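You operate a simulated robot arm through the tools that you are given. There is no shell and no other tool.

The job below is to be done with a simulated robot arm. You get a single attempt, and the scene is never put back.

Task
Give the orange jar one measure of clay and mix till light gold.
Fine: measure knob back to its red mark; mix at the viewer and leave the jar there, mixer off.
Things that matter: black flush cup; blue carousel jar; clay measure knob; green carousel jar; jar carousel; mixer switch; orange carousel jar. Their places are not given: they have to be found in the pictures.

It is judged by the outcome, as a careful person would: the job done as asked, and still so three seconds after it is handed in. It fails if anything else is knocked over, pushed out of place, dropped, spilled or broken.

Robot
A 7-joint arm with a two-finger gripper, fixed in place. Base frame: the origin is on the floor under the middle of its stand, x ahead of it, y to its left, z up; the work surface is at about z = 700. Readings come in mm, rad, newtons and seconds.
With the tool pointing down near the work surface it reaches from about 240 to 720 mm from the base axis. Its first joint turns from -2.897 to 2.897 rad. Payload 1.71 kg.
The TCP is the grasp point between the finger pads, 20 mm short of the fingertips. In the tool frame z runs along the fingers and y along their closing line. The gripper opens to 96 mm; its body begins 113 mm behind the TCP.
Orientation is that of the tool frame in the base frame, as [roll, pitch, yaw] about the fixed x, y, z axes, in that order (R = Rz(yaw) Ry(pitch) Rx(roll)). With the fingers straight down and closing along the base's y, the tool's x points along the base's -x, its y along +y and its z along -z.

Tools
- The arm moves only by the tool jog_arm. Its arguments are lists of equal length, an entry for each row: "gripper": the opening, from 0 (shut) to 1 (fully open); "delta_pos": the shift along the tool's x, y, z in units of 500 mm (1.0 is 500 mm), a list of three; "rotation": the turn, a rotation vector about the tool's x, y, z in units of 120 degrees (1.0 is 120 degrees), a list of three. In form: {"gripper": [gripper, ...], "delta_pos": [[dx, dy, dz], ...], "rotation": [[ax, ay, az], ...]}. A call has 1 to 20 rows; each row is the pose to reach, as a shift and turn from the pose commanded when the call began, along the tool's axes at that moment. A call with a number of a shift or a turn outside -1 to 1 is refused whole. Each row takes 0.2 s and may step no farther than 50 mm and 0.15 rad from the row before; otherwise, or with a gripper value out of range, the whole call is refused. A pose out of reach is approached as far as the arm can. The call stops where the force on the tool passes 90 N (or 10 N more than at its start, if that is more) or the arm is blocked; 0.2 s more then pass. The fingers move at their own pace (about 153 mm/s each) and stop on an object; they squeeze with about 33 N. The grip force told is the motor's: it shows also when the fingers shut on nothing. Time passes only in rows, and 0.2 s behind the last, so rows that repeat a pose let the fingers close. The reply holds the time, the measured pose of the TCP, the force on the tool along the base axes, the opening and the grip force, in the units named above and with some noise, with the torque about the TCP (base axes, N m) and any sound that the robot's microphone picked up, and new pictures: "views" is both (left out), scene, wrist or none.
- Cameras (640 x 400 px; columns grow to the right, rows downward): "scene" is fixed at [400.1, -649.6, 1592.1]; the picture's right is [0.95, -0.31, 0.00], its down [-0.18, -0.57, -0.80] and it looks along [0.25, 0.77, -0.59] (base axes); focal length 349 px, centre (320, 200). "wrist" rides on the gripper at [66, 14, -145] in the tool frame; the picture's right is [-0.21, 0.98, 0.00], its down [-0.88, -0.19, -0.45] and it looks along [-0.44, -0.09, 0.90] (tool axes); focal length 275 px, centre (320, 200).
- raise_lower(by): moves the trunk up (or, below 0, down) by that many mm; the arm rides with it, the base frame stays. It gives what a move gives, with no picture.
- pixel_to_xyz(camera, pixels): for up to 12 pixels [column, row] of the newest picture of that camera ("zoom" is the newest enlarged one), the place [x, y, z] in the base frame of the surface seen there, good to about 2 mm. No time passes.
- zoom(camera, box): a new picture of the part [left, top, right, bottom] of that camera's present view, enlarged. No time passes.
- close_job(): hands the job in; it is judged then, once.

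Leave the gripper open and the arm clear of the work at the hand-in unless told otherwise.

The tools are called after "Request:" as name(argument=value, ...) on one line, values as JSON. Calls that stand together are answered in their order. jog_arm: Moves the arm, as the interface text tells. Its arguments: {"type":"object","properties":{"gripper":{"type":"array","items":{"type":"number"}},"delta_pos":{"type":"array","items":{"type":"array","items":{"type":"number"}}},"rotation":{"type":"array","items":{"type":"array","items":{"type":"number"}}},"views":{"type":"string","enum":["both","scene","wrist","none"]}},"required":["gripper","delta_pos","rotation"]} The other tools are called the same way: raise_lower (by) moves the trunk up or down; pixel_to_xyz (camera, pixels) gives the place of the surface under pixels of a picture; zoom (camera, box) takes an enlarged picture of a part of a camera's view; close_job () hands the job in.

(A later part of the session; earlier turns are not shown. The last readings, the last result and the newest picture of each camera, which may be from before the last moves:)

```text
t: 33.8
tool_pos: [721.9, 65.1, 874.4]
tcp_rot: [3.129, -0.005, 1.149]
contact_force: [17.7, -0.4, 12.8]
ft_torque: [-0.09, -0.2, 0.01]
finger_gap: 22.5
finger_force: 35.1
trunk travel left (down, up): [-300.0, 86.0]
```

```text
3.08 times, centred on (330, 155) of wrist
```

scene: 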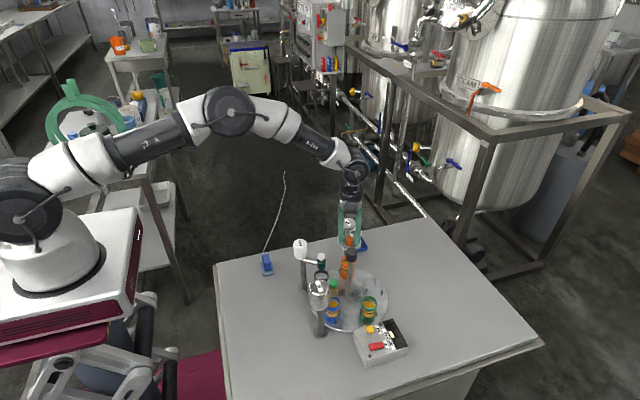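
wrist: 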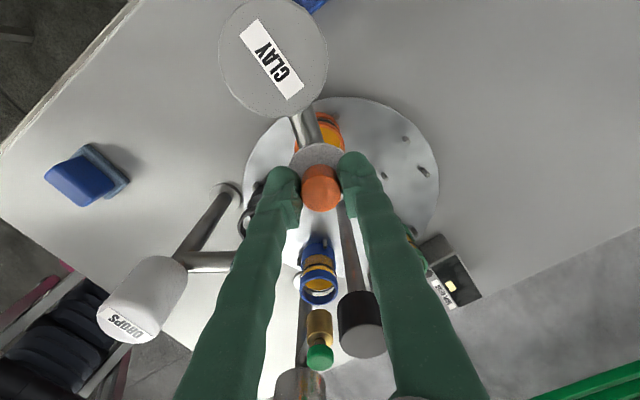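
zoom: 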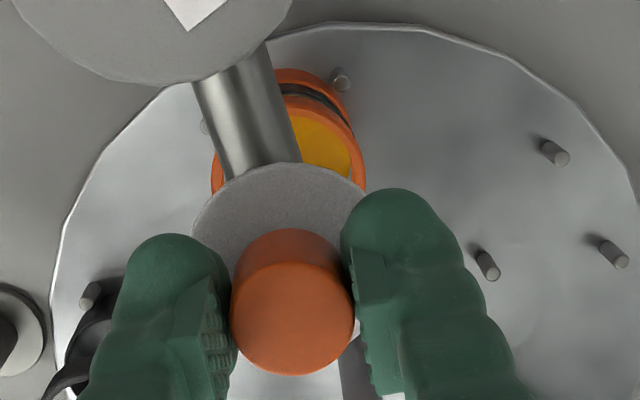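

The pointer moved away from red with the fingers. I turn the other 30° to reach the first black mark.

Request:
jog_arm(gripper=[0.1, 0.1, 0.1, 0.1, 0.1, 0.1], delta_pos=[[0, 0, 0], [0, 0, 0], [0, 0, 0], [0, 0, 0], [0, 0, 0], [0, 0, 0]], rotation=[[0, 0, 0.04], [0, 0, 0.09], [0, 0, 0.14], [0, 0, 0.19], [0, 0, 0.24], [0, 0, 0.25]])

Request:
zoom(camera="scene", box=[328, 222, 376, 262])

Request:
zoom(camera="wrist", box=[280, 90, 380, 220])

```text
t: 35.2
tool_pos: [722.3, 64.0, 874.9]
tcp_rot: [3.131, -0.012, 0.627]
contact_force: [22.1, -5.8, 14.6]
ft_torque: [-0.21, -0.31, 0.03]
finger_gap: 22.6
finger_force: 34.7
trunk travel left (down, up): [-300.0, 86.0]
```

scene: 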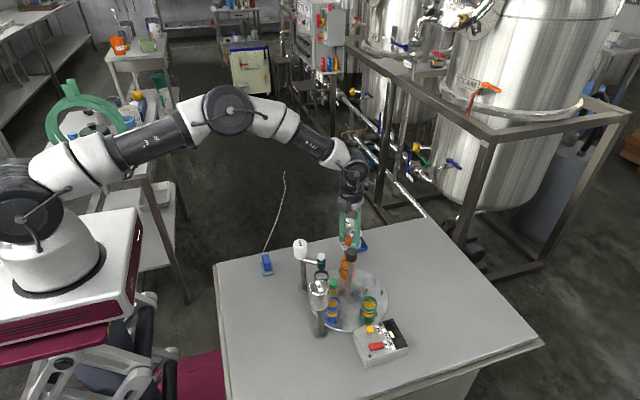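
wrist: 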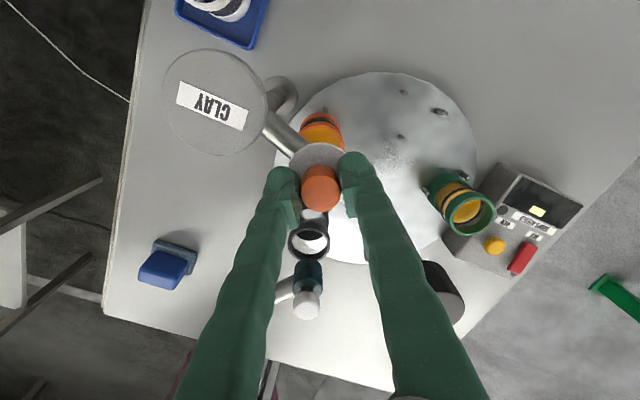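

```text
10.00 times, centred on (352, 242) of scene
```

zoom: 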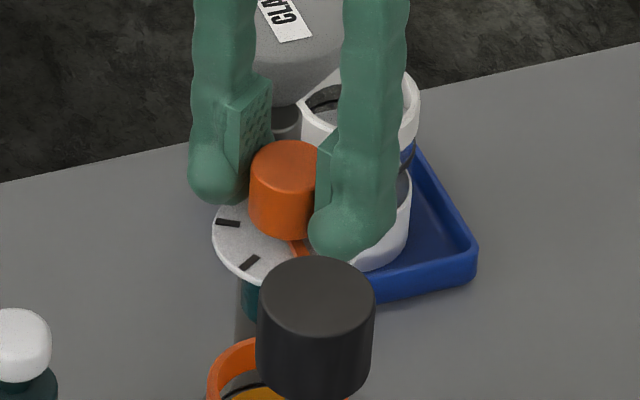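

```text
3.08 times, centred on (330, 155) of wrist
```

zoom: 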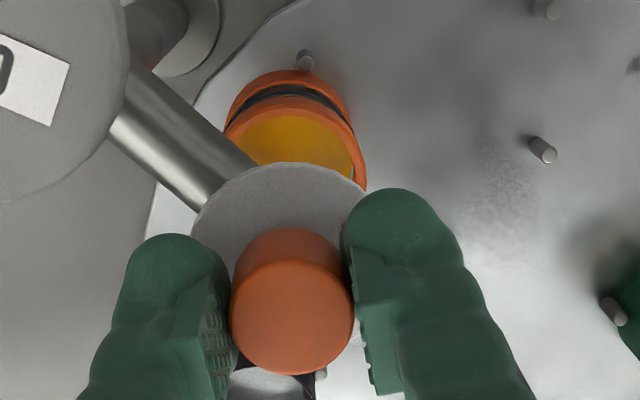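

The knob is at 60.1°, on the first black mark. No sound yet. I wait a second here and look at the orange jar.

Request:
jog_arm(gripper=[0.1, 0.1, 0.1, 0.1, 0.1], delta_pos=[[0, 0, 0], [0, 0, 0], [0, 0, 0], [0, 0, 0], [0, 0, 0]], rotation=[[0, 0, 0], [0, 0, 0], [0, 0, 0], [0, 0, 0], [0, 0, 0]])

Request:
zoom(camera="scene", box=[320, 240, 380, 290])

Request:
zoom(camera="wrist", box=[280, 100, 360, 170])

```text
t: 36.4
tool_pos: [723.3, 64.4, 874.5]
tcp_rot: [3.132, -0.012, 0.63]
contact_force: [21.9, -10.4, 14.5]
ft_torque: [-0.18, -0.37, 0.05]
finger_gap: 22.3
finger_force: 35.0
trunk travel left (down, up): [-300.0, 86.0]
```

scene: 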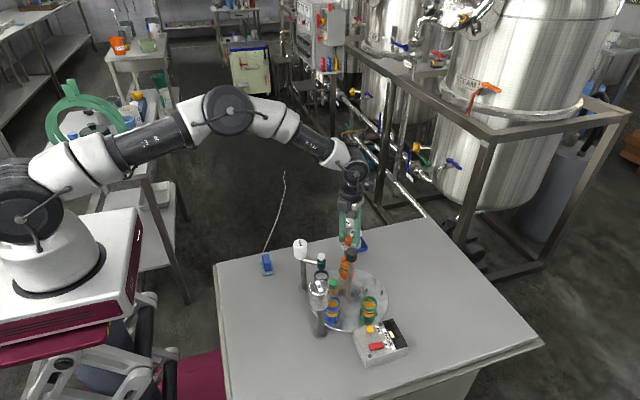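
wrist: 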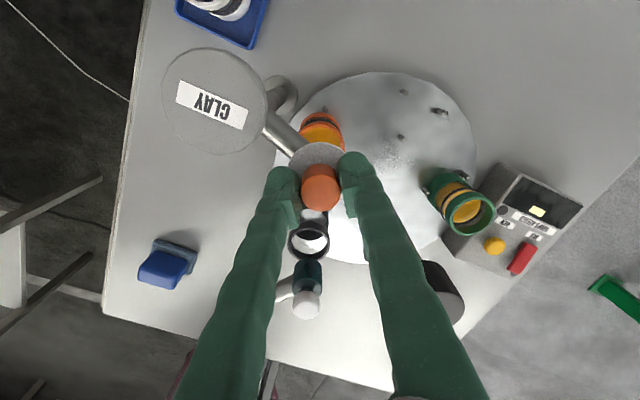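

```text
8.00 times, centred on (350, 265) of scene
```

zoom: 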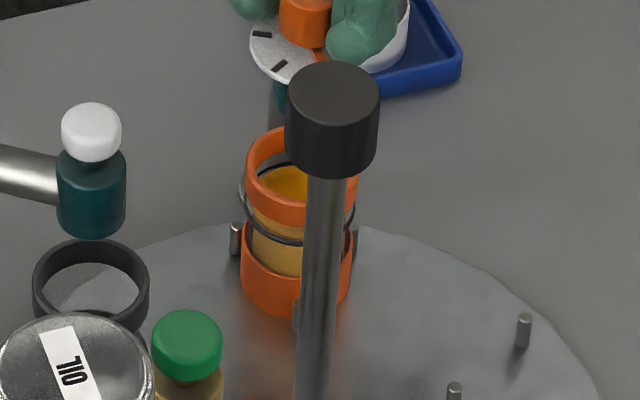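

```text
5.71 times, centred on (320, 135) of wrist
```

zoom: 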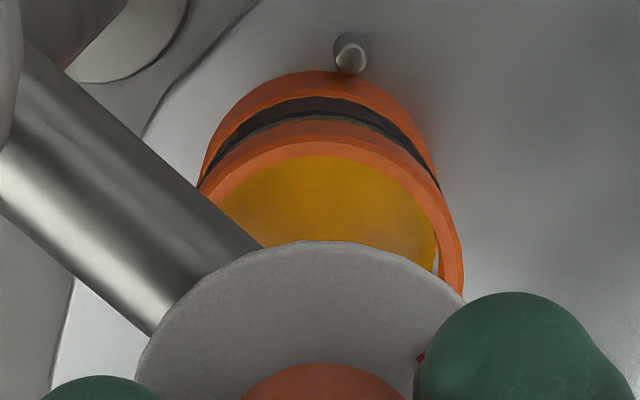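

Nothing visible has changed. I turn the knob back 60° to its red mark and look again.

Request:
jog_arm(gripper=[0.1, 0.1, 0.1, 0.1, 0.1, 0.1, 0.1, 0.1, 0.1, 0.1, 0.1, 0.1, 0.1], delta_pos=[[0, 0, 0], [0, 0, 0], [0, 0, 0], [0, 0, 0], [0, 0, 0], [0, 0, 0], [0, 0, 0], [0, 0, 0], [0, 0, 0], [0, 0, 0], [0, 0, 0], [0, 0, 0], [0, 0, 0]], rotation=[[0, 0, -0.05], [0, 0, -0.1], [0, 0, -0.15], [0, 0, -0.2], [0, 0, -0.25], [0, 0, -0.3], [0, 0, -0.35], [0, 0, -0.4], [0, 0, -0.45], [0, 0, -0.48], [0, 0, -0.5], [0, 0, -0.5], [0, 0, -0.5]])

Request:
zoom(camera="scene", box=[320, 225, 380, 275])

Request:
zoom(camera="wrist", box=[280, 80, 380, 220])

```text
t: 39.2
tool_pos: [721.7, 63.4, 874.1]
tcp_rot: [3.129, 0.002, 1.676]
contact_force: [14.6, -14.9, 6.8]
ft_torque: [-0.15, -0.17, -0.01]
finger_gap: 22.4
finger_force: 34.8
trunk travel left (down, up): [-300.0, 86.0]
```

scene: 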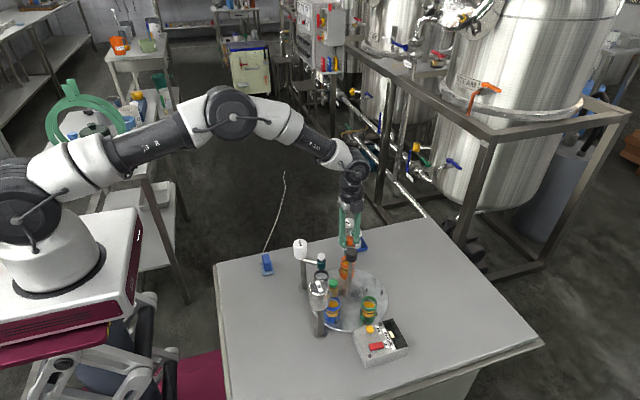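
wrist: 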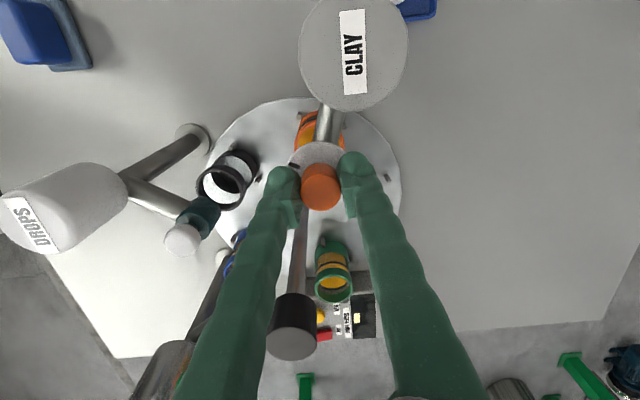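

```text
8.00 times, centred on (350, 250) of scene
```

zoom: 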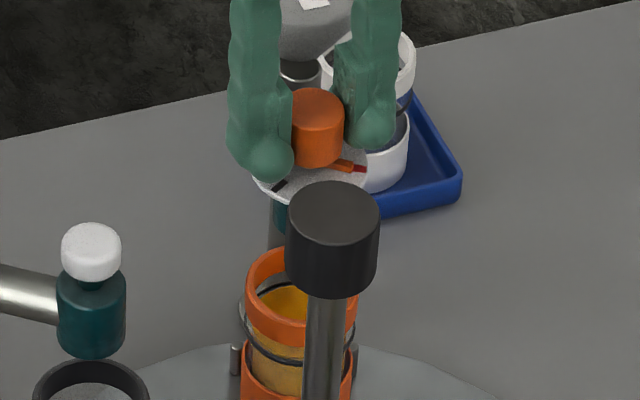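

```text
2.86 times, centred on (330, 150) of wrist
```

zoom: 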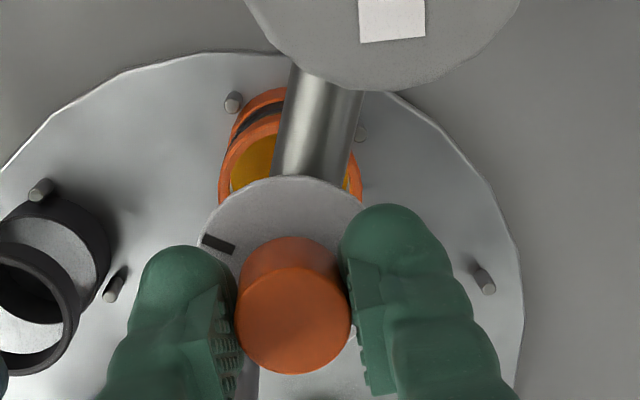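

The pointer is back on red. I release, lift, and inspect the orange jar closely for clay.

Request:
jog_arm(gripper=[0.45, 0.45, 0.5, 0.5, 0.5, 0.5, 0.5], delta_pos=[[0, 0, 0], [0, 0, 0], [0, 0, -0.06], [0, 0, -0.14], [0, 0, -0.22], [0, 0, -0.28], [0, 0, -0.28]], rotation=[[0, 0, 0], [0, 0, 0], [0, 0, 0], [0, 0, 0], [0, 0, 0], [0, 0, 0], [0, 0, 0]])

Request:
zoom(camera="scene", box=[325, 225, 385, 290])

Request:
zoom(camera="scene", box=[310, 280, 400, 350])

```text
t: 39.5
tool_pos: [706.6, 72.8, 885.5]
tcp_rot: [3.117, -0.003, 1.68]
contact_force: [11.4, 5.2, -5.2]
ft_torque: [0.08, 0.0, 0.16]
finger_gap: 50.5
finger_force: 5.4
trunk travel left (down, up): [-300.0, 86.0]
stopped in row 1: the arm was blocked; the commanded pose is now the measured one
```

scene: 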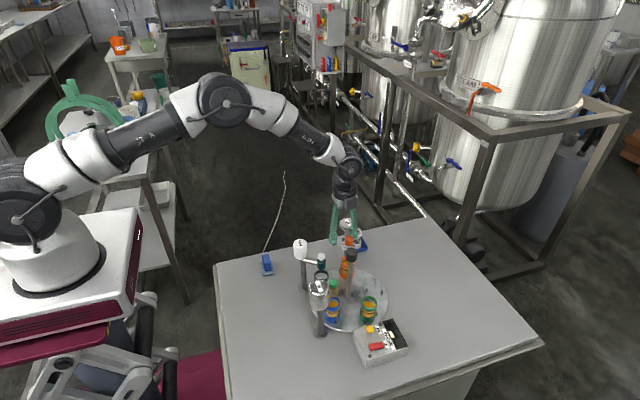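
wrist: 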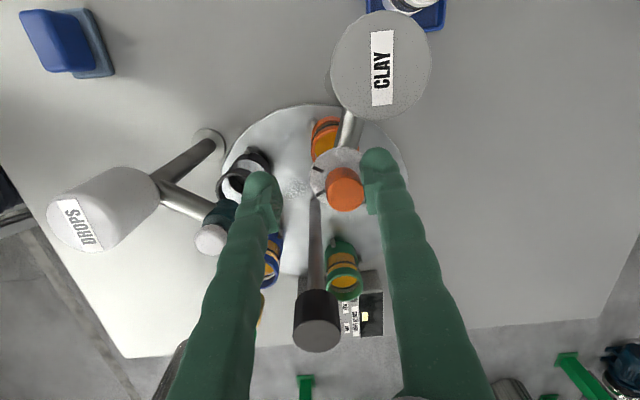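

```text
6.15 times, centred on (355, 258) of scene
```

zoom: 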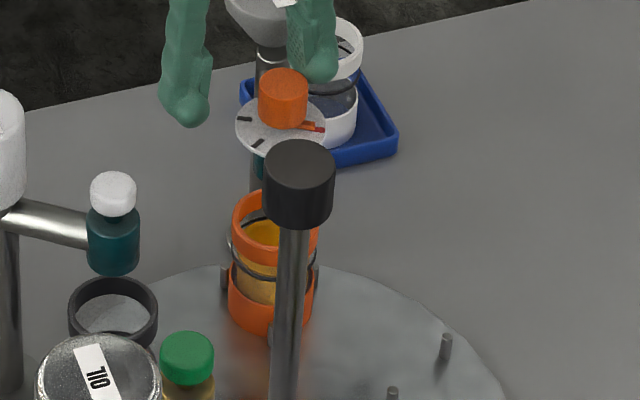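

```text
5.71 times, centred on (355, 315) of scene
```

zoom: 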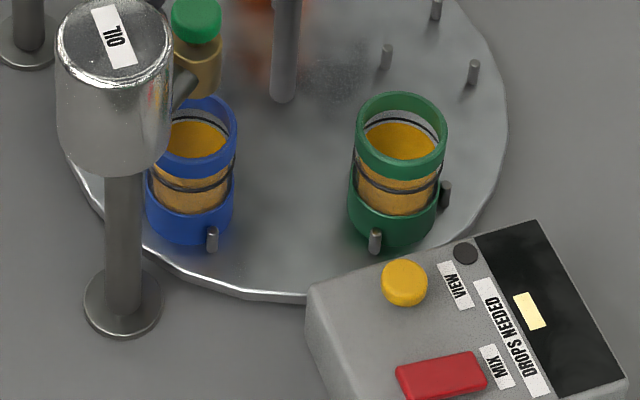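

On opening, the arm sprang about 15 mm towards -x, and the right finger now leans lightly on the knob (11 N). The pointer still shows red. I shift +x to recentre around the knob, then rise.

Request:
jog_arm(gripper=[0.55, 0.55, 0.55, 0.55, 0.55, 0.55, 0.55, 0.55], delta_pos=[[-0.008, 0.012, 0], [-0.0146, 0.0226, 0], [-0.0146, 0.0226, -0.04], [-0.0146, 0.0226, -0.1], [-0.0146, 0.0226, -0.18], [-0.0146, 0.0226, -0.25], [-0.0146, 0.0226, -0.28], [-0.0146, 0.0226, -0.28]], rotation=[[0, 0, 0], [0, 0, 0], [0, 0, 0], [0, 0, 0], [0, 0, 0], [0, 0, 0], [0, 0, 0], [0, 0, 0]])

Request:
zoom(camera="scene", box=[325, 225, 385, 290])

```text
t: 41.4
tool_pos: [714.5, 63.9, 1022.2]
tcp_rot: [3.125, -0.003, 1.68]
contact_force: [-0.8, 0.5, -0.2]
ft_torque: [0.03, 0.02, 0.0]
finger_gap: 52.6
finger_force: 0.1
trunk travel left (down, up): [-300.0, 86.0]
```

scene: 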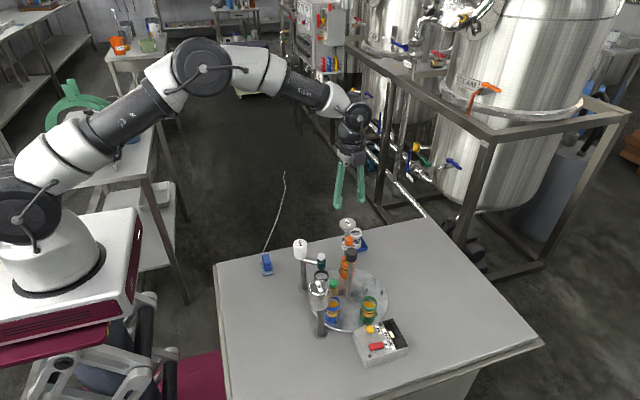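
wrist: 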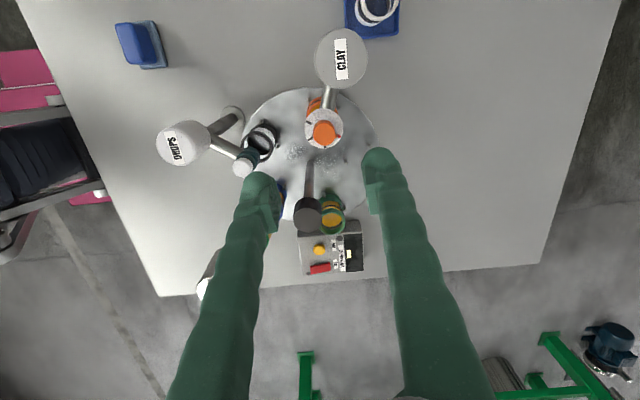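

```text
6.15 times, centred on (355, 258) of scene
```

zoom: 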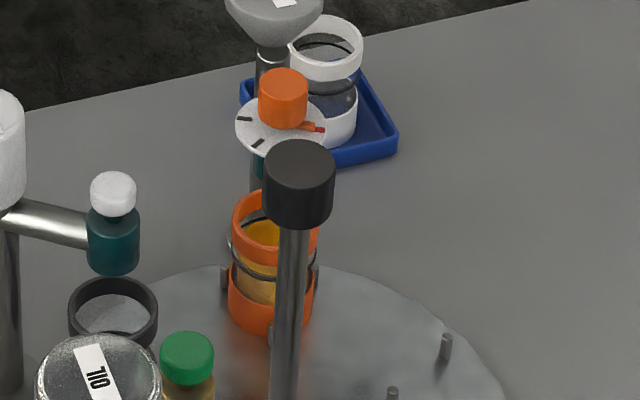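

Free and at rest; the pointer is on red. I return to the same viewing pose as before dispensing (above the post, yaw -0.42) to compare the orange jar's contents.

Request:
jog_arm(gripper=[0.5, 0.5, 0.5, 0.5, 0.5, 0.5, 0.5, 0.5, 0.5, 0.5, 0.5, 0.5, 0.5, 0.5, 0.5, 0.5, 0.5, 0.5, 0.5], delta_pos=[[-0.02, -0.007, 0], [-0.04, -0.014, 0], [-0.06, -0.021, 0], [-0.08, -0.028, 0], [-0.1, -0.035, 0], [-0.12, -0.042, 0], [-0.14, -0.049, 0], [-0.162, -0.056, 0], [-0.162, -0.056, 0], [-0.162, -0.056, 0], [-0.162, -0.056, 0], [-0.162, -0.056, 0], [-0.162, -0.056, 0], [-0.162, -0.056, 0], [-0.162, -0.056, 0], [-0.162, -0.056, 0], [-0.162, -0.056, 0], [-0.162, -0.056, 0], [-0.162, -0.056, 0]], rotation=[[0, 0, 0.06], [0, 0, 0.12], [0, 0, 0.18], [0, 0, 0.24], [0, 0, 0.3], [0, 0, 0.36], [0, 0, 0.42], [0, 0, 0.48], [0, 0, 0.54], [0, 0, 0.6], [0, 0, 0.66], [0, 0, 0.72], [0, 0, 0.78], [0, 0, 0.84], [0, 0, 0.9], [0, 0, 0.96], [0, 0, 1.0], [0, 0, 1.0], [0, 0, 1.0]])

Request:
zoom(camera="wrist", box=[210, 100, 300, 180])

Request:
zoom(camera="wrist", box=[330, 30, 410, 90])

```text
t: 45.4
tool_pos: [694.6, -20.4, 1020.6]
tcp_rot: [-3.129, -0.013, -0.417]
contact_force: [0.0, -0.2, -0.2]
ft_torque: [0.01, -0.04, -0.01]
finger_gap: 48.1
finger_force: 0.1
trunk travel left (down, up): [-300.0, 86.0]
```

scene: 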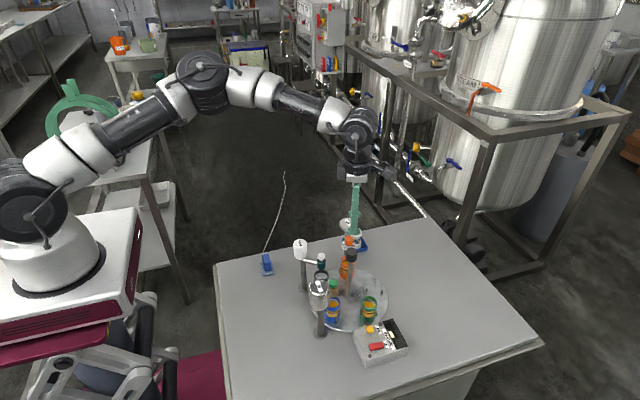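
wrist: 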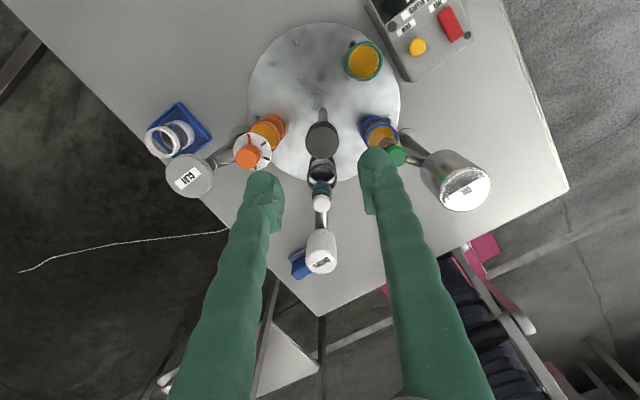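

```text
5.00 times, centred on (255, 140) of wrist
```

zoom: 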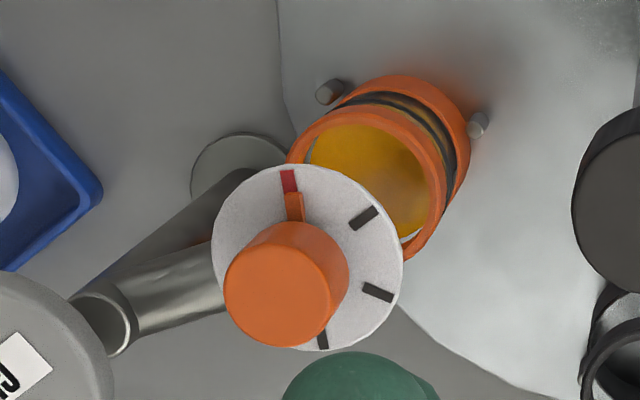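

```text
6.67 times, centred on (370, 60) of wrist
```

zoom: 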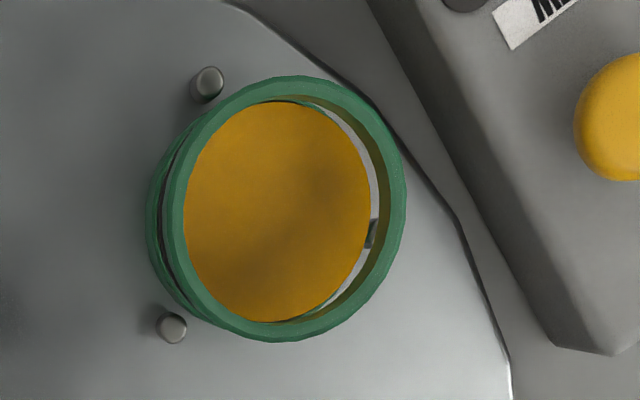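

The surface looks the same. I compare liquid heights: orange interior at wrist (268,128) and green interior at (363,60).

Request:
pixel_to_xyz(camera="wrist", pixels=[[266, 132], [268, 126], [272, 136], [264, 128], [275, 142], [363, 60], [360, 55], [368, 65], [374, 125], [378, 133]])

Request:
zoom(camera="scene", box=[355, 310, 415, 365])

```text
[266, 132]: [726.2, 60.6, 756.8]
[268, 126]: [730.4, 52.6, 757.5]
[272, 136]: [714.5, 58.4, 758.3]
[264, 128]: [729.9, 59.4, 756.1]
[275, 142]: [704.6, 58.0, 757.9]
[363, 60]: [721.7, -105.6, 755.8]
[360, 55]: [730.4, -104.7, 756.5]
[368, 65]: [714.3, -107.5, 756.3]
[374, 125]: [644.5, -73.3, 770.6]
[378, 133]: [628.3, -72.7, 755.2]
```

```text
7.27 times, centred on (385, 338) of scene
```

zoom: 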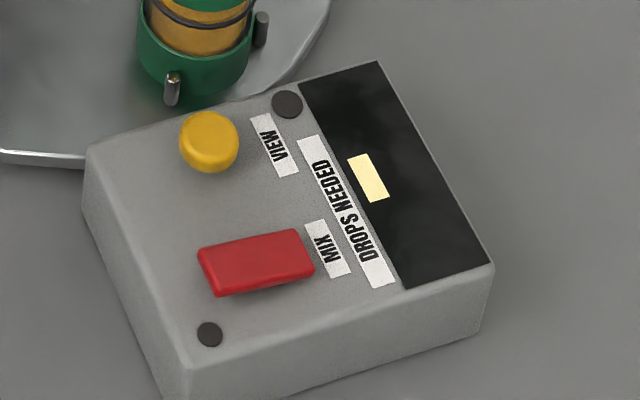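

Levels: orange about 757.3, green about 756.2, within noise. I sample more points inside the orange and green jars for a firmer comparison.

Request:
pixel_to_xyz(camera="wrist", pixels=[[265, 130], [267, 130], [269, 130], [271, 132], [267, 127], [269, 127], [271, 128], [266, 128], [273, 134], [274, 138], [272, 131], [270, 134]])

Request:
pixel_to_xyz(camera="wrist", pixels=[[355, 60], [358, 56], [361, 60], [364, 64], [367, 60], [363, 52], [360, 66], [366, 68], [369, 56], [358, 64], [362, 57], [365, 55]])

Request:
zoom(camera="scene", box=[330, 250, 366, 285])

```text
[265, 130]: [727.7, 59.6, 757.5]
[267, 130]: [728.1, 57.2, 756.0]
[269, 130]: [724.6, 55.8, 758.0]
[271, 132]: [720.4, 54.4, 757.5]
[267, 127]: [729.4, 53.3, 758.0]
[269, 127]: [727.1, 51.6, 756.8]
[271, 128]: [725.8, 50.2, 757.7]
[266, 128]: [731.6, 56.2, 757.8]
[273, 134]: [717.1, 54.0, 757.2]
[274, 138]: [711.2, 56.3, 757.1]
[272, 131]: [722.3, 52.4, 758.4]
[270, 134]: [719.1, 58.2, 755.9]
```

```text
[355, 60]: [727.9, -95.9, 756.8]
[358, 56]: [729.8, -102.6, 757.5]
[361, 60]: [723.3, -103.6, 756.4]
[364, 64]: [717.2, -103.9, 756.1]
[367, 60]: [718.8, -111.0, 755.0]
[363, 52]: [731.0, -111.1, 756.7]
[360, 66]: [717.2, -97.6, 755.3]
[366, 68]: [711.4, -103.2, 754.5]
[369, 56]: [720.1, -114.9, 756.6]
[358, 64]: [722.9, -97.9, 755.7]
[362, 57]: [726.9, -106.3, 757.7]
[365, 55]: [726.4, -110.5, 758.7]
```

```text
11.43 times, centred on (348, 268) of scene
```

zoom: 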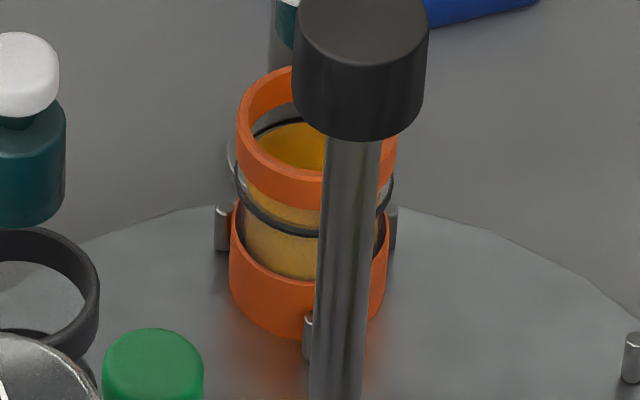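

Orange reads 757.3 and green 756.4 on average, so orange is slightly higher, which fits a small added measure. Next I bring orange to the viewer: another 144° clockwise. First I turn the wrist back 120° in the air.

Request:
jog_arm(gripper=[0.6, 0.6, 0.6, 0.6, 0.6, 0.6, 0.6, 0.6, 0.6, 0.6, 0.6, 0.6, 0.6, 0.6, 0.6, 0.6, 0.6, 0.6, 0.6], delta_pos=[[0, 0, 0], [0, 0, 0], [0, 0, 0], [0, 0, 0], [0, 0, 0], [0, 0, 0], [0, 0, 0], [0, 0, 0], [0, 0, 0], [0, 0, 0], [0, 0, 0], [0, 0, 0], [0, 0, 0], [0, 0, 0], [0, 0, 0], [0, 0, 0], [0, 0, 0], [0, 0, 0], [0, 0, 0]], rotation=[[0, 0, -0.06], [0, 0, -0.12], [0, 0, -0.18], [0, 0, -0.24], [0, 0, -0.3], [0, 0, -0.36], [0, 0, -0.42], [0, 0, -0.48], [0, 0, -0.54], [0, 0, -0.6], [0, 0, -0.66], [0, 0, -0.72], [0, 0, -0.78], [0, 0, -0.84], [0, 0, -0.9], [0, 0, -0.96], [0, 0, -1.0], [0, 0, -1.0], [0, 0, -1.0]], views="none")

```text
t: 49.4
tool_pos: [695.9, -20.6, 1022.4]
tcp_rot: [3.124, -0.004, 1.679]
contact_force: [-0.1, 0.6, 1.0]
ft_torque: [0.02, 0.0, -0.04]
finger_gap: 57.7
finger_force: 0.0
trunk travel left (down, up): [-300.0, 86.0]
```

I turn back a further 24° while descending 85 mm above the cap.

Request:
jog_arm(gripper=[0.6, 0.6, 0.6, 0.6, 0.6, 0.6], delta_pos=[[0, 0, 0.04], [0, 0, 0.08], [0, 0, 0.12], [0, 0, 0.17], [0, 0, 0.17], [0, 0, 0.17]], rotation=[[0, 0, -0.05], [0, 0, -0.1], [0, 0, -0.15], [0, 0, -0.2], [0, 0, -0.2], [0, 0, -0.2]])

```text
t: 50.8
tool_pos: [698.0, -20.0, 937.6]
tcp_rot: [3.124, 0.007, 2.098]
contact_force: [0.0, 1.0, -0.4]
ft_torque: [0.01, -0.02, 0.04]
finger_gap: 57.7
finger_force: 0.1
trunk travel left (down, up): [-300.0, 86.0]
```

scene: 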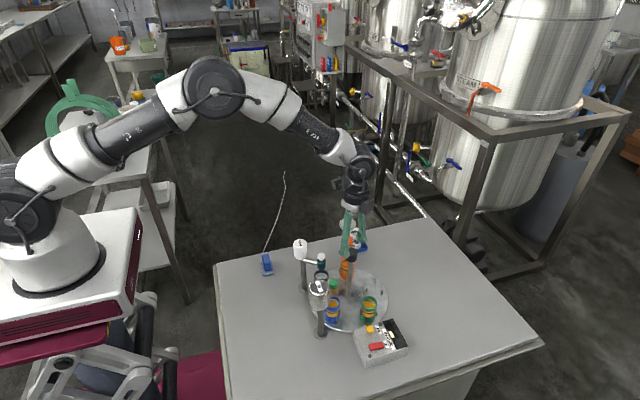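
wrist: 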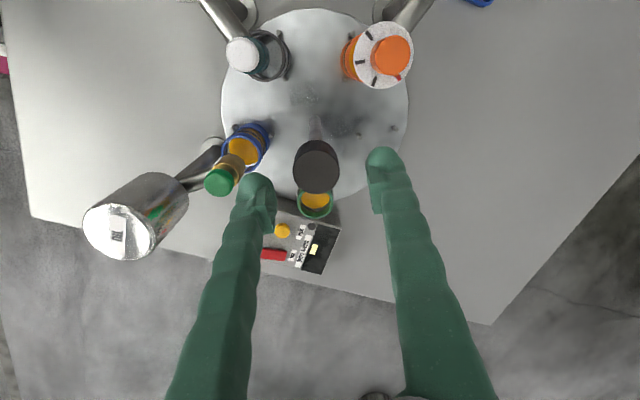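

I'm 3 mm off in x; I correct it while descending 44 mm around the cap, then close.

Request:
jog_arm(gripper=[0.6, 0.6, 0.6, 0.6, 0.2, 0.2, 0.2, 0.2], delta_pos=[[0.003, -0.005, 0.03], [0.004, -0.006, 0.06], [0.004, -0.006, 0.089], [0.004, -0.006, 0.089], [0.004, -0.006, 0.089], [0.004, -0.006, 0.089], [0.004, -0.006, 0.089], [0.004, -0.006, 0.089]], rotation=[[0, 0, 0], [0, 0, 0], [0, 0, 0], [0, 0, 0], [0, 0, 0], [0, 0, 0], [0, 0, 0], [0, 0, 0]], views="wrist")

```text
t: 52.5
tool_pos: [695.5, -19.6, 892.0]
tcp_rot: [3.122, 0.006, 2.098]
contact_force: [4.7, 3.0, -5.2]
ft_torque: [0.03, -0.19, 0.01]
finger_gap: 29.9
finger_force: 34.8
trunk travel left (down, up): [-300.0, 86.0]
```

wrist: 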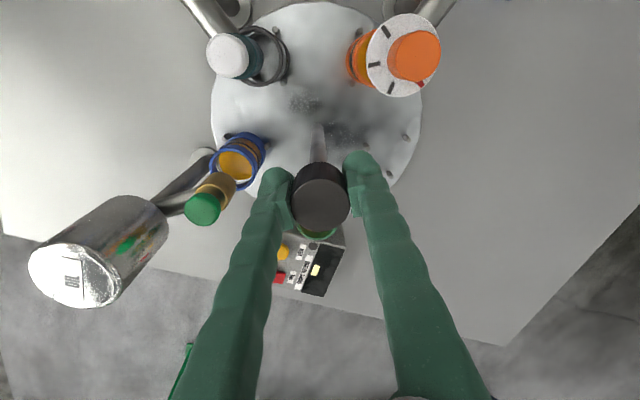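

Gripped. I turn the carousel the first 72° clockwise.

Request:
jog_arm(gripper=[0.2, 0.2, 0.2, 0.2, 0.2, 0.2, 0.2, 0.2, 0.2, 0.2, 0.2, 0.2, 0.2, 0.2], delta_pos=[[0, 0, 0], [0, 0, 0], [0, 0, 0], [0, 0, 0], [0, 0, 0], [0, 0, 0], [0, 0, 0], [0, 0, 0], [0, 0, 0], [0, 0, 0], [0, 0, 0], [0, 0, 0], [0, 0, 0], [0, 0, 0]], rotation=[[0, 0, 0.03], [0, 0, 0.08], [0, 0, 0.13], [0, 0, 0.18], [0, 0, 0.23], [0, 0, 0.28], [0, 0, 0.33], [0, 0, 0.38], [0, 0, 0.43], [0, 0, 0.48], [0, 0, 0.53], [0, 0, 0.58], [0, 0, 0.6], [0, 0, 0.6]], views="both")

```text
t: 55.5
tool_pos: [694.8, -19.3, 890.9]
tcp_rot: [3.133, -0.015, 0.839]
contact_force: [17.1, -3.4, -7.4]
ft_torque: [-0.06, -0.06, -0.04]
finger_gap: 29.4
finger_force: 35.3
trunk travel left (down, up): [-300.0, 86.0]
```

scene: 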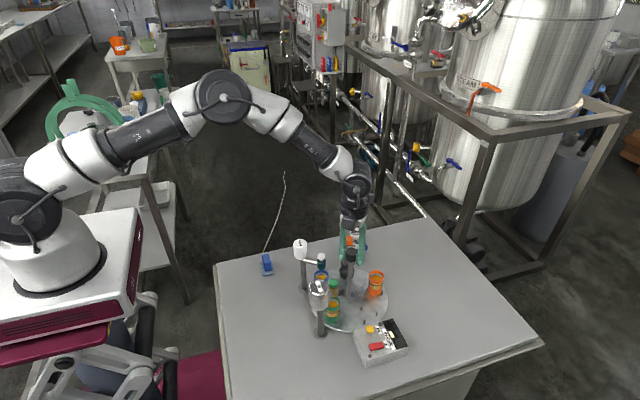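
wrist: 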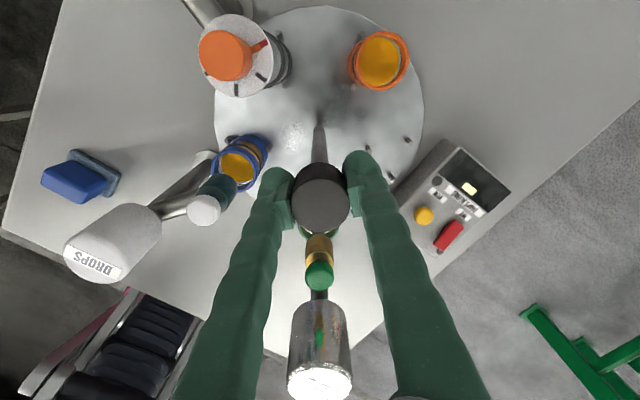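

Orange is now in the open at 0°, visible at wrist (380,62). I zoom to see its contents before going on.

Request:
zoom(camera="wrist", box=[340, 25, 420, 95])

Request:
zoom(camera="scene", box=[355, 260, 400, 305])

Request:
pixel_to_xyz(camera="wrist", pixels=[[380, 62], [374, 62], [386, 62], [380, 54], [380, 70], [374, 56], [386, 56], [374, 68], [386, 68], [377, 62], [383, 62], [380, 58]])

```text
5.71 times, centred on (380, 60) of wrist
```

zoom: 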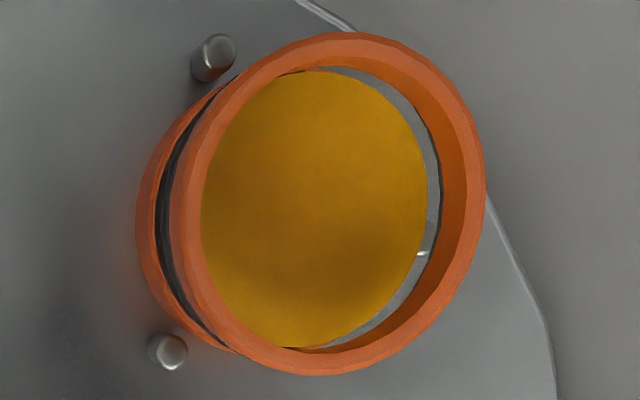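

```text
8.89 times, centred on (378, 282) of scene
```

zoom: 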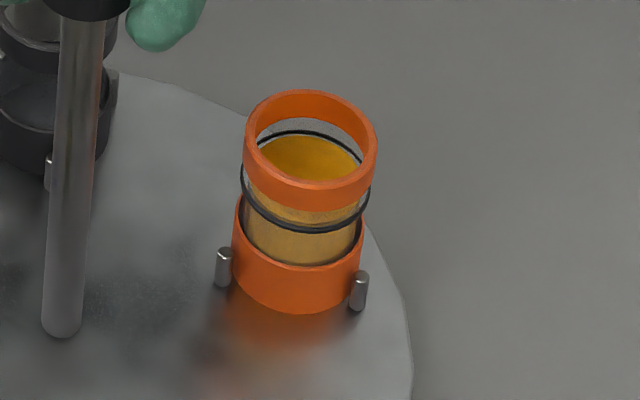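

```text
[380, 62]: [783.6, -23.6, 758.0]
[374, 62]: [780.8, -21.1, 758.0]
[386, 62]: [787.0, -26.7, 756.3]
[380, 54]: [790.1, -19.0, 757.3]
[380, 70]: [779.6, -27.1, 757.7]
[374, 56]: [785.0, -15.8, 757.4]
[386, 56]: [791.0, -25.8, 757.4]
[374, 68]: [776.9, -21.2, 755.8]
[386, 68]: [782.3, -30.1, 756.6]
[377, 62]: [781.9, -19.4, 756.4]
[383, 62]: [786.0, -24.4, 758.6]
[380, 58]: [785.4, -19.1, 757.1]
```

No visible sign either way; the level reads 757.2. I continue 72° clockwise to place orange at the viewer.

Request:
jog_arm(gripper=[0.2, 0.2, 0.2, 0.2, 0.2, 0.2, 0.2, 0.2, 0.2, 0.2, 0.2, 0.2, 0.2, 0.2], delta_pos=[[0, 0, 0], [0, 0, 0], [0, 0, 0], [0, 0, 0], [0, 0, 0], [0, 0, 0], [0, 0, 0], [0, 0, 0], [0, 0, 0], [0, 0, 0], [0, 0, 0], [0, 0, 0], [0, 0, 0], [0, 0, 0]], rotation=[[0, 0, 0.03], [0, 0, 0.08], [0, 0, 0.13], [0, 0, 0.18], [0, 0, 0.23], [0, 0, 0.28], [0, 0, 0.33], [0, 0, 0.38], [0, 0, 0.43], [0, 0, 0.48], [0, 0, 0.53], [0, 0, 0.58], [0, 0, 0.6], [0, 0, 0.6]], views="both")

Request:
zoom(camera="scene", box=[290, 250, 420, 370])

```text
t: 58.5
tool_pos: [696.0, -21.9, 890.2]
tcp_rot: [-3.132, -0.015, -0.416]
contact_force: [19.4, -10.1, -3.0]
ft_torque: [-0.07, -0.46, -0.02]
finger_gap: 29.5
finger_force: 35.1
trunk travel left (down, up): [-300.0, 86.0]
```

scene: 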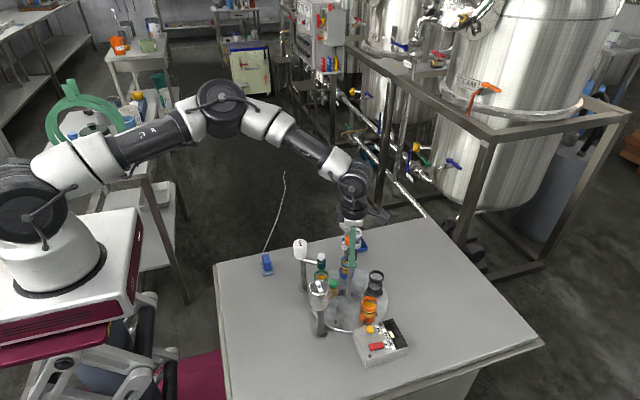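
wrist: 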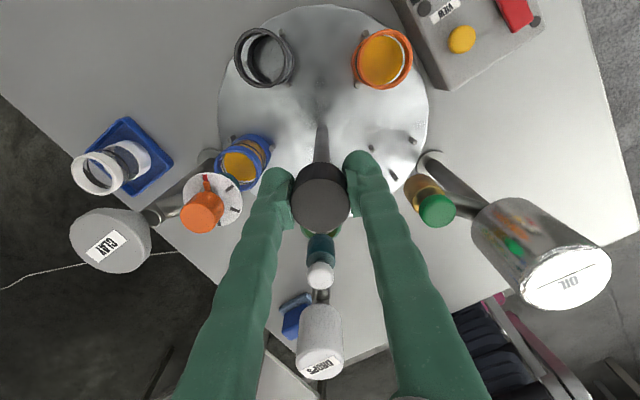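

```text
3.33 times, centred on (355, 310) of scene
```

zoom: 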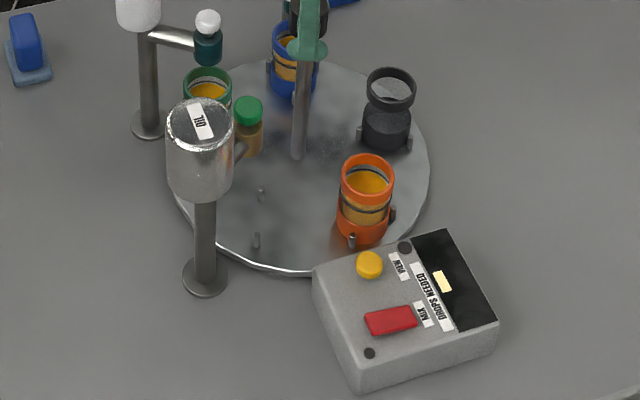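

Orange is at the viewer. There is about 20 N of side force on the cap, so I ease the command by 2.5 mm first, then open halfway and lift.

Request:
jog_arm(gripper=[0.2, 0.2, 0.2], delta_pos=[[0.003, 0, 0], [0.0056, 0.0004, 0], [0.0056, 0.0004, 0]], rotation=[[0, 0, 0], [0, 0, 0], [0, 0, 0]], views="none")

```text
t: 59.4
tool_pos: [695.1, -19.7, 891.1]
tcp_rot: [-3.132, -0.011, -0.415]
contact_force: [5.2, -6.0, -2.4]
ft_torque: [-0.18, -0.37, 0.03]
finger_gap: 29.3
finger_force: 35.0
trunk travel left (down, up): [-300.0, 86.0]
```

Force dropped to about 8 N. I open to half and lift.

Request:
jog_arm(gripper=[0.5, 0.5, 0.5, 0.5, 0.5, 0.5, 0.5, 0.5, 0.5], delta_pos=[[0, 0, 0], [0, 0, 0], [0, 0, 0], [0, 0, -0.03], [0, 0, -0.08], [0, 0, -0.14], [0, 0, -0.2], [0, 0, -0.25], [0, 0, -0.25]], rotation=[[0, 0, 0], [0, 0, 0], [0, 0, 0], [0, 0, 0], [0, 0, 0], [0, 0, 0], [0, 0, 0], [0, 0, 0], [0, 0, 0]])

Request:
zoom(camera="wrist", box=[330, 0, 500, 100])

```text
t: 61.4
tool_pos: [693.1, -20.9, 1018.8]
tcp_rot: [-3.13, -0.014, -0.416]
contact_force: [-0.5, 0.0, -0.8]
ft_torque: [-0.01, 0.01, 0.01]
finger_gap: 48.1
finger_force: 0.1
trunk travel left (down, up): [-300.0, 86.0]
```

scene: 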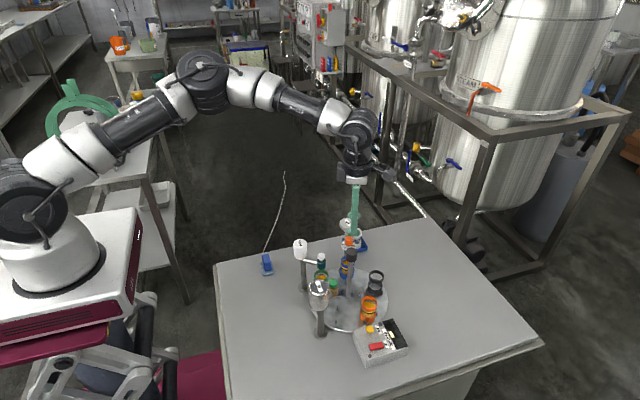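
wrist: 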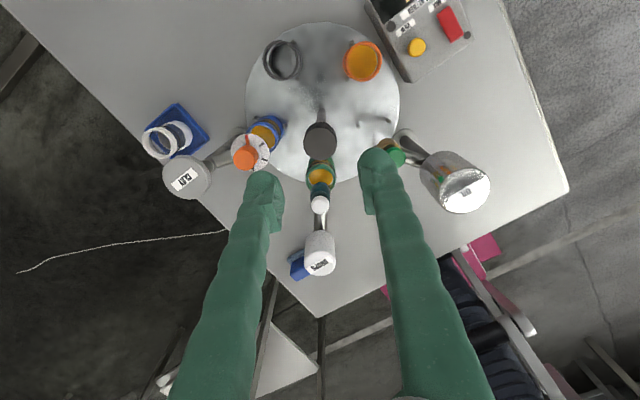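

```text
3.76 times, centred on (415, 50) of wrist
```

zoom: 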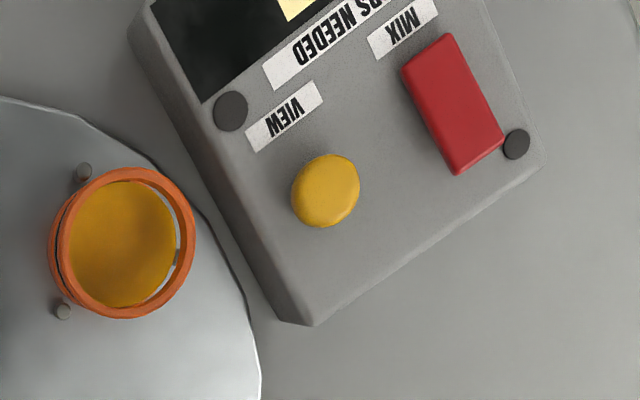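

Now the red MIX rocker. I measure its ends, middle, and the yellow VIEW button in the zoom picture.

Request:
pixel_to_xyz(camera="zoom", pixels=[[430, 60], [440, 50], [420, 72], [453, 103], [470, 160], [455, 165], [490, 140], [480, 150], [326, 190], [400, 150], [516, 145], [120, 245]])

Request:
zoom(camera="wrist", box=[430, 0, 480, 50])

Request:
zoom(camera="scene", box=[360, 330, 400, 360])

```text
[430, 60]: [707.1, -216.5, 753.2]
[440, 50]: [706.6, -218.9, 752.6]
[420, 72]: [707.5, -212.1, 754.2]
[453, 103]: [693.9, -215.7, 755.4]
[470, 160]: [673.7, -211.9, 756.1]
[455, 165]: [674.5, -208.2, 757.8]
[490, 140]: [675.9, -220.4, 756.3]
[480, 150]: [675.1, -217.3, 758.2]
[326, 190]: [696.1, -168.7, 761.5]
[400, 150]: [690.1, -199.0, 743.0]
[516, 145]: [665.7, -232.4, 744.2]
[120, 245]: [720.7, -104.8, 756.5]
```

```text
8.00 times, centred on (455, 25) of wrist
```

zoom: 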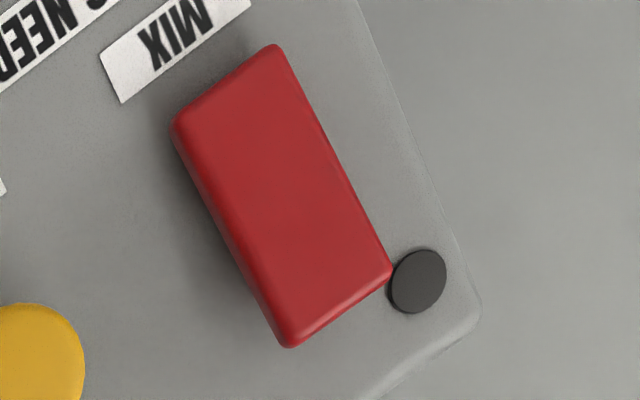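

```text
13.33 times, centred on (380, 345) of scene
```

zoom: 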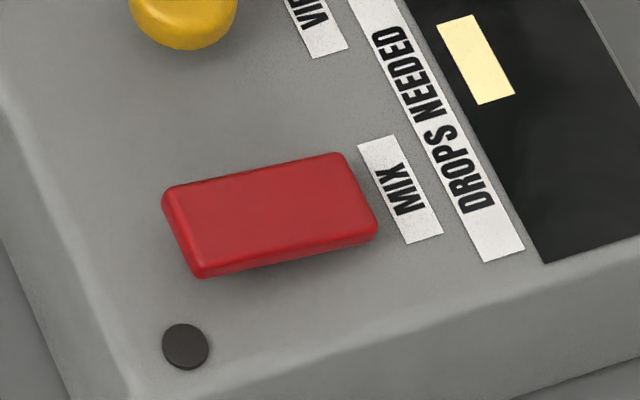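

The rocker is tilted: the MIX-label end (707,-216) is low at z≈753, the other end (675,-213) is raised at z≈757. So off looks like label end down, and I'd press the raised end for on. The off end is 739 mm from the base axis, so I check the shoulder height and the surroundings before choosing how to reach it.

Request:
pixel_to_xyz(camera="scene", pixels=[[30, 200], [50, 250], [60, 275], [210, 80], [100, 120], [318, 285], [320, 330], [300, 243], [362, 135], [388, 165]])

Request:
pixel_to_xyz(camera="wrist", pixels=[[465, 190], [430, 170], [488, 190], [445, 205], [320, 255], [188, 178], [435, 15], [470, 35], [407, 75], [505, 30], [372, 5], [395, 75]])

```text
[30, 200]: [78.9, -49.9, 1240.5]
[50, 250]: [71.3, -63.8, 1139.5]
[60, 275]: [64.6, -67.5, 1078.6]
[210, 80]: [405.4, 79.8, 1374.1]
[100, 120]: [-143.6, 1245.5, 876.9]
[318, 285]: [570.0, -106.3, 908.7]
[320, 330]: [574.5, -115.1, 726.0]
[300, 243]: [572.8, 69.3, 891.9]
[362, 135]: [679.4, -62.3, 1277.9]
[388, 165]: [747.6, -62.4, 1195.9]
```

```text
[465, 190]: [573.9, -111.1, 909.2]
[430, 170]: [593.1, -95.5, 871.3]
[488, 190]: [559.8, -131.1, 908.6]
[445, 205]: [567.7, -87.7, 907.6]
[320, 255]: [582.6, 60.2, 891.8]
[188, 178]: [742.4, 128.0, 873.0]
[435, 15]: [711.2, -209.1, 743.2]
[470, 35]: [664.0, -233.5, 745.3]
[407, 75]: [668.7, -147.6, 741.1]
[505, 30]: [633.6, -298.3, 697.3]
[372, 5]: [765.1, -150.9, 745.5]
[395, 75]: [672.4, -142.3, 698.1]
```

The shoulder is around z≈1350, well above the table, which explains the 720 mm limit; lowering the trunk about 120 mm will extend the reach down here. The oil canister top is at z≈909 at (573,-111), so I keep clear of it. First I rise, close the fingers, and move over the MIX switch at (690,-221), high up, yaw 0.

Request:
jog_arm(gripper=[0.2, 0, 0, 0, 0, 0, 0, 0], delta_pos=[[0, 0, -0.09], [0.02, 0.05, -0.16], [0.05, 0.12, -0.2], [0.08, 0.2, -0.22], [0.11, 0.28, -0.25], [0.14, 0.34, -0.262], [0.156, 0.368, -0.262], [0.156, 0.368, -0.262]], rotation=[[0, 0, -0.03], [0, 0, -0.06], [0, 0, -0.09], [0, 0, -0.12], [0, 0, -0.15], [0, 0, -0.18], [0, 0, -0.199], [0, 0, -0.199]])

```text
t: 63.0
tool_pos: [670.1, -221.9, 1162.4]
tcp_rot: [-3.134, -0.035, 0.001]
contact_force: [-1.1, 0.4, 0.6]
ft_torque: [-0.05, -0.11, 0.0]
finger_gap: 0.0
finger_force: 29.3
trunk travel left (down, up): [-300.0, 86.0]
stopped in row 8: the arm was blocked; the commanded pose is now the measured one
```

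scene: 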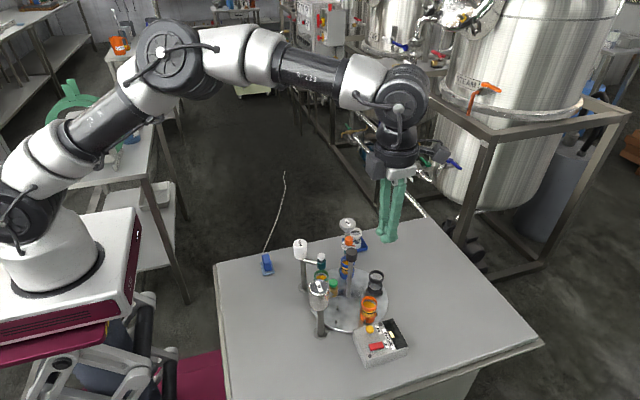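
wrist: 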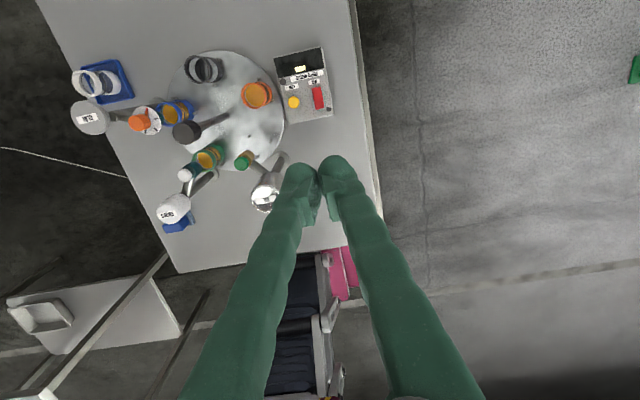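

The arm reported itself blocked on the last row (tracking error about 20 mm), now at (670,-222,1162). I hold still and re-read.

Request:
jog_arm(gripper=[0, 0], delta_pos=[[0, 0, 0], [0, 0, 0]], rotation=[[0, 0, 0], [0, 0, 0]], views="none")

```text
t: 63.6
tool_pos: [672.4, -224.8, 1157.7]
tcp_rot: [-3.134, -0.03, 0.001]
contact_force: [-0.1, 0.3, -0.1]
ft_torque: [0.03, 0.02, -0.01]
finger_gap: 0.0
finger_force: 29.1
trunk travel left (down, up): [-300.0, 86.0]
```

It settled near (672,-225,1158). Now I lower the trunk 120 mm (the tool comes down to about z=1038, still above everything).

Request:
raise_lower(by=-120)

```text
t: 65.1
tool_pos: [672.7, -225.0, 1039.0]
tcp_rot: [-3.133, -0.032, 0.0]
contact_force: [0.4, -0.7, 0.6]
ft_torque: [-0.05, 0.02, -0.01]
finger_gap: 0.1
finger_force: 29.9
trunk travel left (down, up): [-180.0, 206.0]
```

I descend toward the switch to z≈850 first, straightening the small tilt.

Request:
jog_arm(gripper=[0, 0, 0, 0, 0, 0], delta_pos=[[0.003, -0.004, 0.08], [0.006, -0.008, 0.16], [0.006, -0.008, 0.24], [0.006, -0.008, 0.32], [0.006, -0.008, 0.38], [0.006, -0.008, 0.38]], rotation=[[0, -0.005, 0], [0, -0.01, 0], [0, -0.015, 0], [0, -0.015, 0], [0, -0.015, 0], [0, -0.015, 0]])

```text
t: 66.5
tool_pos: [682.1, -219.3, 848.4]
tcp_rot: [-3.134, 0.001, -0.002]
contact_force: [-0.7, -0.5, 0.2]
ft_torque: [0.05, 0.0, 0.02]
finger_gap: 0.0
finger_force: 28.9
trunk travel left (down, up): [-180.0, 206.0]
```

scene: 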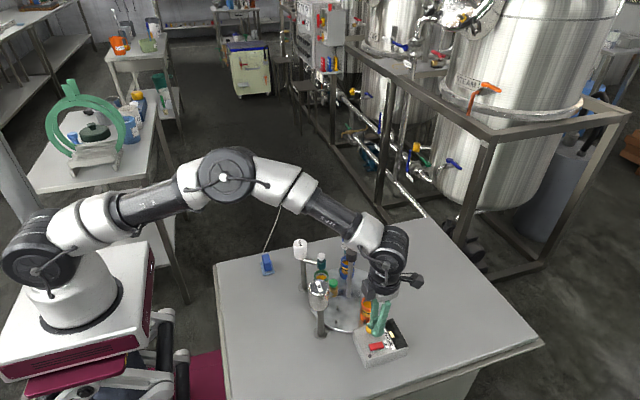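
wrist: 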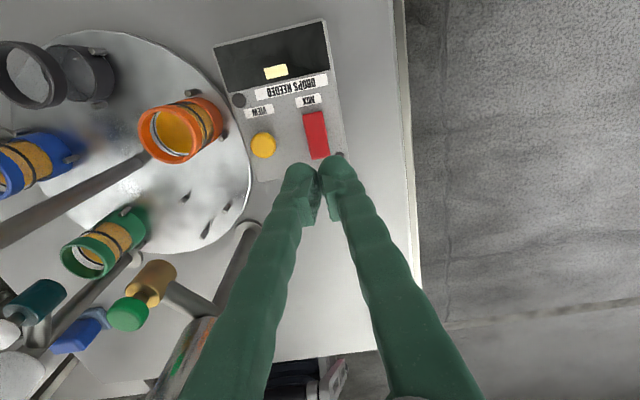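

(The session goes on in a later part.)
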